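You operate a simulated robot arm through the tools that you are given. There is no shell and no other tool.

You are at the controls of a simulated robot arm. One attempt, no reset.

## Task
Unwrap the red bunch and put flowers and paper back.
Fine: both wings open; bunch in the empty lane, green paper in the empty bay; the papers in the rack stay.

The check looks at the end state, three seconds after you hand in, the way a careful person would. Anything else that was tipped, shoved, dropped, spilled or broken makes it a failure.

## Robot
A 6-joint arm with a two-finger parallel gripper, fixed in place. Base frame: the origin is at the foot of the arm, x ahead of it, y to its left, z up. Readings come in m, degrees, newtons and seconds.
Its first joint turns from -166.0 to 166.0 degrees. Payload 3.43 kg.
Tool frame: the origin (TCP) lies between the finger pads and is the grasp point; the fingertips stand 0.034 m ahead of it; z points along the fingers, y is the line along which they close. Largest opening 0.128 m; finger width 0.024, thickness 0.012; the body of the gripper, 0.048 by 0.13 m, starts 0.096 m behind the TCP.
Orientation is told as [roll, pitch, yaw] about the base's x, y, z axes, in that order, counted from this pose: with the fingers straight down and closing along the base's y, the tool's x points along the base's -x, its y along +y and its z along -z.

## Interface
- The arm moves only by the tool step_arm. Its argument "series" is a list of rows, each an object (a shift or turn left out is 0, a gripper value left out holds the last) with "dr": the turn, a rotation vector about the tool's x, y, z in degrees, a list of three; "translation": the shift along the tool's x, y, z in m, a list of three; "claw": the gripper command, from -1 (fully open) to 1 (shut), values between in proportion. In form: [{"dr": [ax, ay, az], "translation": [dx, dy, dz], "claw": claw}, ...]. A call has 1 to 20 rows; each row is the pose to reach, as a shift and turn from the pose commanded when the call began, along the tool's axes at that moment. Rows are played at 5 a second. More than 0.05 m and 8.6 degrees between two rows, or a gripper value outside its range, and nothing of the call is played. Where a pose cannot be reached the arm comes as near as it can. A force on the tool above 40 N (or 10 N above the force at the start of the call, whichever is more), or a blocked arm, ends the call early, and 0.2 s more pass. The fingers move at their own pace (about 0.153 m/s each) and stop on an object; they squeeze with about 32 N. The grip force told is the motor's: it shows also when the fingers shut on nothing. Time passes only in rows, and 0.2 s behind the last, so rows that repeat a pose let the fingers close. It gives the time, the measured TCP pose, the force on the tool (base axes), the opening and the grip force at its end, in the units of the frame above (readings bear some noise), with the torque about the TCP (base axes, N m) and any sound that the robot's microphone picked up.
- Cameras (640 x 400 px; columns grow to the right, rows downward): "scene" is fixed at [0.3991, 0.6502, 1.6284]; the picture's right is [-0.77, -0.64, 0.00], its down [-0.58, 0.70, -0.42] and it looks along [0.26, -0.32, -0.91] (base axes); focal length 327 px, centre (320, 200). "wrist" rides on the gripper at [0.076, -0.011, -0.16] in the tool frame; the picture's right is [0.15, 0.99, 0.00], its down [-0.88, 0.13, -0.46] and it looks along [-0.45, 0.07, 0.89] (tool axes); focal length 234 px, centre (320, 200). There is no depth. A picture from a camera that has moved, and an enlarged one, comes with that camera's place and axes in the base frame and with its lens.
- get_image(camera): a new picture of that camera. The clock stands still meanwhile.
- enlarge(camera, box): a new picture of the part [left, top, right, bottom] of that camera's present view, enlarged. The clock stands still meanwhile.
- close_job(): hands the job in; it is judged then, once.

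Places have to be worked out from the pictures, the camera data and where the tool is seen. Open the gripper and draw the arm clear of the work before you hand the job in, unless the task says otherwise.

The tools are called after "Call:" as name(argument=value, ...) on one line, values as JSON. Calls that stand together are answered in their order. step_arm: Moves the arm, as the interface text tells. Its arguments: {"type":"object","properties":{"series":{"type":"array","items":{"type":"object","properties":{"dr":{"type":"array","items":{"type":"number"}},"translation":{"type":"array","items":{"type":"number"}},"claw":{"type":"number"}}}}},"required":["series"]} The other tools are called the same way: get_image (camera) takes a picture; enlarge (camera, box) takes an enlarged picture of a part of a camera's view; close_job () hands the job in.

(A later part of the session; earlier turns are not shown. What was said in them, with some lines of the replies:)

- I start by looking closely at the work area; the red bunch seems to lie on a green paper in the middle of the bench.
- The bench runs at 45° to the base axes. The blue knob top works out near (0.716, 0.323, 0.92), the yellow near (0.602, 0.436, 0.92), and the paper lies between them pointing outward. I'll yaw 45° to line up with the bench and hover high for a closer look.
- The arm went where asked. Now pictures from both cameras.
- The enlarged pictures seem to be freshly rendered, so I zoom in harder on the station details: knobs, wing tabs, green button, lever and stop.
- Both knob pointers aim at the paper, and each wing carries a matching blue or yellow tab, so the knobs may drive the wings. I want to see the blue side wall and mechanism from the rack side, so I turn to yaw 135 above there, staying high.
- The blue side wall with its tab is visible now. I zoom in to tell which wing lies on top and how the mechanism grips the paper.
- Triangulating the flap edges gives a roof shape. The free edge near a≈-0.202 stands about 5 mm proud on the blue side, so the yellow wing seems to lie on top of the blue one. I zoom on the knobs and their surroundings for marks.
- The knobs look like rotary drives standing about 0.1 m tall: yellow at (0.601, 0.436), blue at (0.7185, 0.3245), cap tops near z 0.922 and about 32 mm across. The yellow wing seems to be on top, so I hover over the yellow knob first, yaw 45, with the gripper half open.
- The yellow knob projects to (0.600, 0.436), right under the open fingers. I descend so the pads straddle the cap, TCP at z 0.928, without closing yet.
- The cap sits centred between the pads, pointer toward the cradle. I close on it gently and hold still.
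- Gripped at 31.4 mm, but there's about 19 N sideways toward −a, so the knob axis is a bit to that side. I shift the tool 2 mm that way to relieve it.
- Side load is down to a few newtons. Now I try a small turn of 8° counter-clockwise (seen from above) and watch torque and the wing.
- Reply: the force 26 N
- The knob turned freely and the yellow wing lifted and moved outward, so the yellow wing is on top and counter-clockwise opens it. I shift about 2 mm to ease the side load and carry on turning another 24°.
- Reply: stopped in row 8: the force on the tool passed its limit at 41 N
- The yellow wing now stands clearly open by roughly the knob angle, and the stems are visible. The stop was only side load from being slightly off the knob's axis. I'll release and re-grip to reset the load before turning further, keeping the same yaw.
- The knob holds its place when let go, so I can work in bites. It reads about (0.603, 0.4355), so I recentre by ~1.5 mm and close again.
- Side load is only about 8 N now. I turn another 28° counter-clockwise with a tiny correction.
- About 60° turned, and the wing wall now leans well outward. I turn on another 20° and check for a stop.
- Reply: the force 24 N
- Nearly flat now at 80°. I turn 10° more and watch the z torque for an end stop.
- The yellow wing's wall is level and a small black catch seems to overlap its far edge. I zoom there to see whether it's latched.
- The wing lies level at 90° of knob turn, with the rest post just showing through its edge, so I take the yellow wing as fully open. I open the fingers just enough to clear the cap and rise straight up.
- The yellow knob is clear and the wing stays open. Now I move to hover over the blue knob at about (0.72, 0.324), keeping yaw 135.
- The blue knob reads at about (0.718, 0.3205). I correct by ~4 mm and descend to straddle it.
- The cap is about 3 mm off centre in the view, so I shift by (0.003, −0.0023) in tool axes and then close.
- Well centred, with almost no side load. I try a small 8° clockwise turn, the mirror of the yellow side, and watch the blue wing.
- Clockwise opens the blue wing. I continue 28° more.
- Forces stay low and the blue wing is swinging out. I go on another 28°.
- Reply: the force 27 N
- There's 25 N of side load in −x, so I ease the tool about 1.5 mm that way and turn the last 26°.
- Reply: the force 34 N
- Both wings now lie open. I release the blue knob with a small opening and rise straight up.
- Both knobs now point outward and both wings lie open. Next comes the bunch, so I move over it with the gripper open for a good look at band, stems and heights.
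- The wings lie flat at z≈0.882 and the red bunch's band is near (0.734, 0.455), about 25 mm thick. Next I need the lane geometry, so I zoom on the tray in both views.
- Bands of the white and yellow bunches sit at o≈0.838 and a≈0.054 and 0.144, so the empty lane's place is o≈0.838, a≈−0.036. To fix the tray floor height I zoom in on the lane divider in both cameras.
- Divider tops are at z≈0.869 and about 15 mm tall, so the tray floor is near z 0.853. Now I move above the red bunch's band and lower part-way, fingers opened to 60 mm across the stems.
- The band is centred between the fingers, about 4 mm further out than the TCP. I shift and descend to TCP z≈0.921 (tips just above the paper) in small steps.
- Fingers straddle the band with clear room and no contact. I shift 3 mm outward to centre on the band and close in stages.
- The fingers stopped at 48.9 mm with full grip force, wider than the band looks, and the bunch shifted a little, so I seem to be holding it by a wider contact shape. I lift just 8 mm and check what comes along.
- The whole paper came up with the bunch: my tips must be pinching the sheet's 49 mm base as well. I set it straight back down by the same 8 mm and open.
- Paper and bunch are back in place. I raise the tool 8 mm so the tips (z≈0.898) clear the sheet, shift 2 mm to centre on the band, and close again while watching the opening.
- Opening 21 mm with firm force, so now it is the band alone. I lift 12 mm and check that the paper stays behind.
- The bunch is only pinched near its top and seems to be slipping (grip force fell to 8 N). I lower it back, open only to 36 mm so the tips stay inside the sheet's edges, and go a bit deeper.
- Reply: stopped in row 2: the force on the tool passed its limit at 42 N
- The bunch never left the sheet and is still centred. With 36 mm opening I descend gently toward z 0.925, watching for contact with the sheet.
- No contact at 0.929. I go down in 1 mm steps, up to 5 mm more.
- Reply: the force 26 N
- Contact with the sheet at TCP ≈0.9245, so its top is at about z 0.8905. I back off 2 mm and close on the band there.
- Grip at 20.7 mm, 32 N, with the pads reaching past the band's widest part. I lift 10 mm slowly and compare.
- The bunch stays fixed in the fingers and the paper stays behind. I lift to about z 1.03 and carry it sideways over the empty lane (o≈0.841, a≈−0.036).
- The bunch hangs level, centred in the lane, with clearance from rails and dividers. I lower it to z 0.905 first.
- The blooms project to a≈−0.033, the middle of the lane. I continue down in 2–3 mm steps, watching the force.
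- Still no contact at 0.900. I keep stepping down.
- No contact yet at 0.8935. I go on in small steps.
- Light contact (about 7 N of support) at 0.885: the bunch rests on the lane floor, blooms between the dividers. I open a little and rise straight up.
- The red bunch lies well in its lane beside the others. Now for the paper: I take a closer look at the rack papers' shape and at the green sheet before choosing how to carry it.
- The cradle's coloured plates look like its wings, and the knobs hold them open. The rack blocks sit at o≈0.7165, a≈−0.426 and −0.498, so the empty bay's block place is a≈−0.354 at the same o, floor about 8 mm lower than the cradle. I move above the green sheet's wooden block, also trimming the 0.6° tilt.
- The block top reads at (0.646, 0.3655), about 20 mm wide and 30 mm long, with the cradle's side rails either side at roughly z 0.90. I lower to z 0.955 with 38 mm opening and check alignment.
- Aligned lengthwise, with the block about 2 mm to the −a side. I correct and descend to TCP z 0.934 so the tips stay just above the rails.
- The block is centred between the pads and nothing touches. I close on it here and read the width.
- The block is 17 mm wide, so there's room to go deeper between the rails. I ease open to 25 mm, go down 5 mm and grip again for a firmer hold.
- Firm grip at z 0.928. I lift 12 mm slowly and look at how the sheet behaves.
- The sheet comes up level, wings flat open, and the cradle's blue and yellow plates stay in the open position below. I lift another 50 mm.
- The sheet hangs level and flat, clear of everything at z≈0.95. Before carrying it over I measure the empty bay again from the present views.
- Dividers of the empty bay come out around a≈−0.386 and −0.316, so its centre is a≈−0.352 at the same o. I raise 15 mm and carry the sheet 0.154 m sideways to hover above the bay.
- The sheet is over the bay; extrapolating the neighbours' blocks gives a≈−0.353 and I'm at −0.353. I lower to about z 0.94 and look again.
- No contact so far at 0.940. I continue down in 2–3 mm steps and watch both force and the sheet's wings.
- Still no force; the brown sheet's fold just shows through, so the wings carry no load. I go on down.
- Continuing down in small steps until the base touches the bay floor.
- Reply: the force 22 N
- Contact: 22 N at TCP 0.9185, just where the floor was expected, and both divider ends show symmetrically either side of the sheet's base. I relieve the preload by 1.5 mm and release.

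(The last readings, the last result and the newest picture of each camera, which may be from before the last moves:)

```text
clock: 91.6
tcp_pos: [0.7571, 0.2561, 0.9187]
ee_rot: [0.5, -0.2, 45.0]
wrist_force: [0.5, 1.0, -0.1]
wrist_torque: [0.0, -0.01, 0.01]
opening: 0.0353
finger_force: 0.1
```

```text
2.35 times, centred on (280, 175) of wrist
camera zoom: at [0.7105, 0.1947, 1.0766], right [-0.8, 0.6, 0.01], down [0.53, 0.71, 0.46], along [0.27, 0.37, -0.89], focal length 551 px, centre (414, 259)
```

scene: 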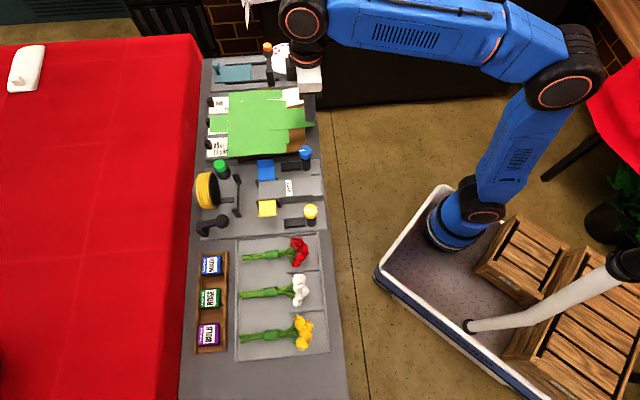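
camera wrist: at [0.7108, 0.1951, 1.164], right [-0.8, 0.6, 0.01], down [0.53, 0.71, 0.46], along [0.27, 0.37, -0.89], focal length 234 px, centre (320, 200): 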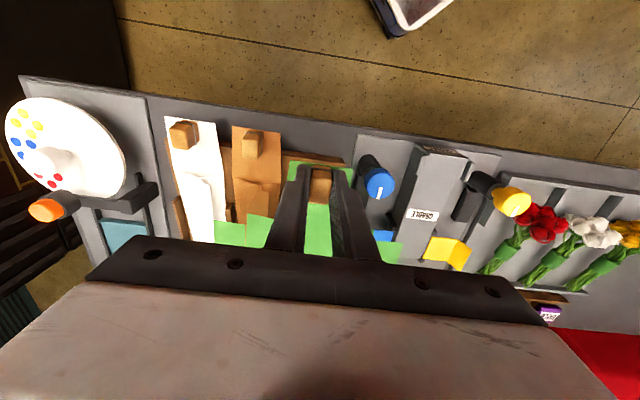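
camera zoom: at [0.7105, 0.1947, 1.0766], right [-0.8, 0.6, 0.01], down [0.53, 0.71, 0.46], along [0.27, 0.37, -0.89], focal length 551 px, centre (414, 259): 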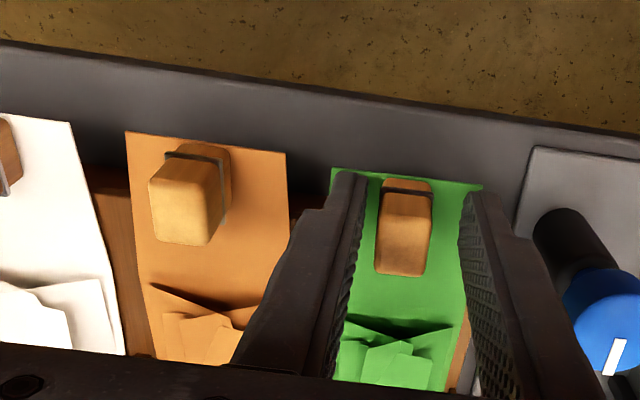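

On release the sheet folded itself into the bay just like its neighbours, which haven't moved. I rise straight up and then draw back toward the robot.

Call:
step_arm(series=[{"translation": [0, 0, -0.005]}, {"translation": [0, 0, -0.015]}, {"translation": [0, 0, -0.035]}, {"translation": [0, 0, -0.065]}, {"translation": [0, 0, -0.1]}, {"translation": [0, 0, -0.14]}, {"translation": [0, 0, -0.18]}, {"translation": [0.02, 0, -0.2]}, {"translation": [0.06, 0, -0.21]}, {"translation": [0.1, 0, -0.22]}, {"translation": [0.14, 0, -0.22]}, {"translation": [0.18, 0, -0.22]}, {"translation": [0.18, 0, -0.22]}])

Call:
get_image(camera="scene")

Call:
enlarge(camera="scene", box=[190, 80, 340, 170])

Call:
enlarge(camera="scene", box=[190, 145, 340, 240])

Call:
enlarge(camera="scene", box=[190, 225, 350, 365])

```text
clock: 94.4
tcp_pos: [0.6292, 0.1267, 1.1368]
ee_rot: [0.4, -0.1, 45.0]
wrist_force: [-0.2, 0.0, -0.2]
wrist_torque: [0.01, 0.04, -0.01]
opening: 0.0355
finger_force: 0.2
```

```text
taken
```

scene: 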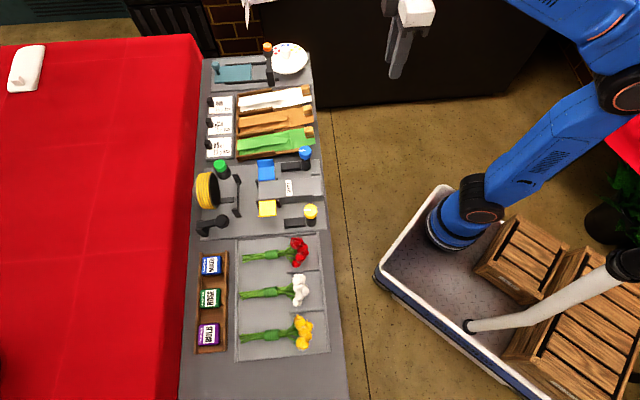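

```text
4.27 times, centred on (265, 125) of scene
camera zoom: at [0.3991, 0.6502, 1.6284], right [-0.77, -0.64, 0.0], down [-0.58, 0.7, -0.42], along [0.26, -0.32, -0.91], focal length 1393 px, centre (555, 520)
```

zoom: 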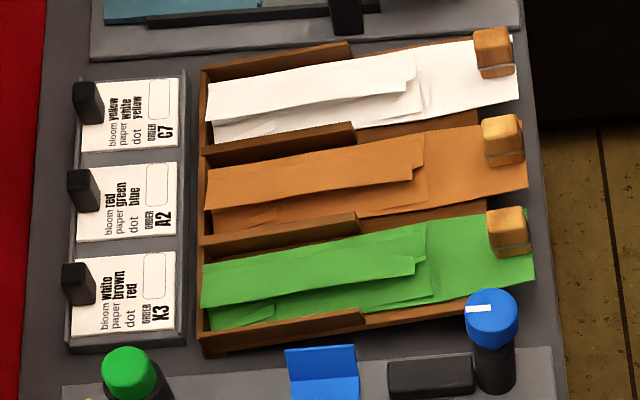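

```text
4.21 times, centred on (265, 192) of scene
camera zoom: at [0.3991, 0.6502, 1.6284], right [-0.77, -0.64, 0.0], down [-0.58, 0.7, -0.42], along [0.26, -0.32, -0.91], focal length 1375 px, centre (552, 232)
```

zoom: 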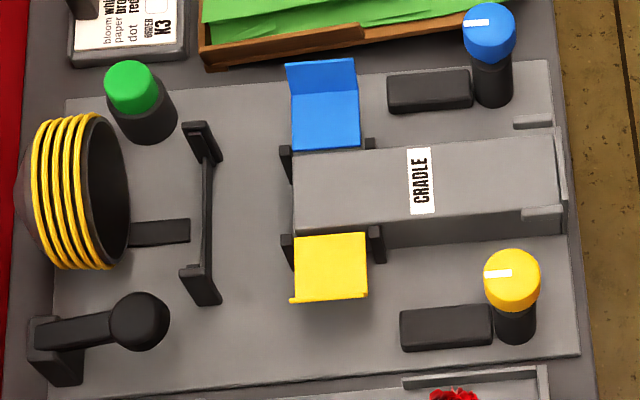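

```text
2.86 times, centred on (270, 295) of scene
camera zoom: at [0.3991, 0.6502, 1.6284], right [-0.77, -0.64, 0.0], down [-0.58, 0.7, -0.42], along [0.26, -0.32, -0.91], focal length 933 px, centre (463, -71)
```

zoom: 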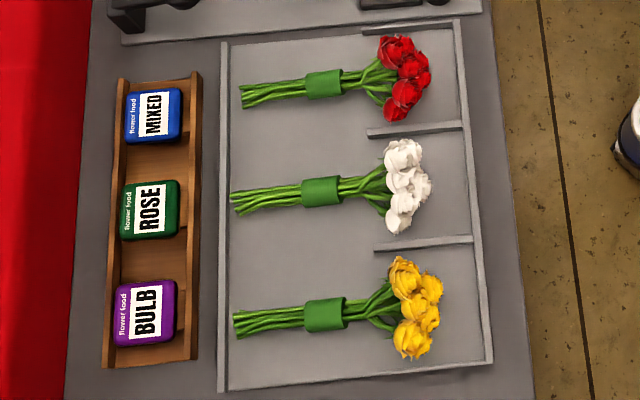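

All is in place: blue and yellow cradle wings lie open, the red bunch is in its lane, and the green sheet is folded in the third bay with white and brown untouched. I open the gripper fully, clear of the work, before handing in.

Call:
step_arm(series=[{"claw": -0.5}, {"claw": -1}, {"claw": -1}, {"claw": -1}, {"claw": -1}])

Call:
get_image(camera="scene")

```text
clock: 95.6
tcp_pos: [0.6291, 0.1291, 1.138]
ee_rot: [0.4, -0.3, 45.0]
wrist_force: [-0.3, -0.1, -0.2]
wrist_torque: [0.0, 0.0, -0.03]
opening: 0.1278
finger_force: 0.0
```

```text
taken
```

scene: 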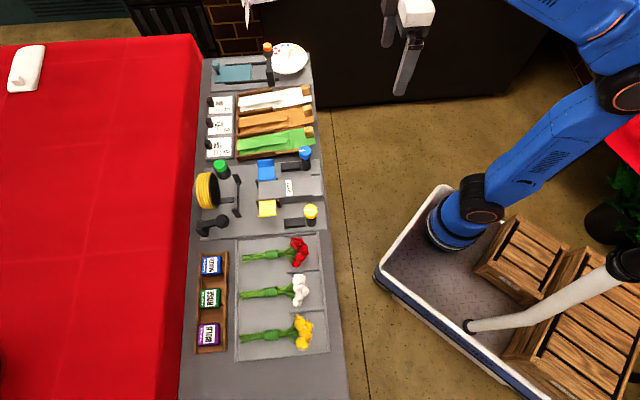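

The gripper is fully open and the arm stands clear. The scene is steady and matches the task, so I hand in.

Call:
close_job()

```text
The job is handed in.
```

The red bunch is unwrapped, and flowers and paper are back in their places. I handed the job in with the arm clear and the gripper open; the result of the check hasn't come back.

- **Wings:** both are open. I turned the yellow and blue knobs about 90° each, and the cradle's plates lie flat.
- **Bunch:** the red flowers lie in the empty lane next to the white and yellow ones, between the dividers.
- **Paper:** the green sheet is in the empty third bay. It folded up there on its own when I let go, the same way the other two lie.
- **Rack:** the white and brown papers look unmoved.

It took three tries to lift the bunch. On the first the fingers pinched the sheet too, so I set everything back down from about 8 mm up. On the second the grip slipped. Neither try moved anything else that I could see.
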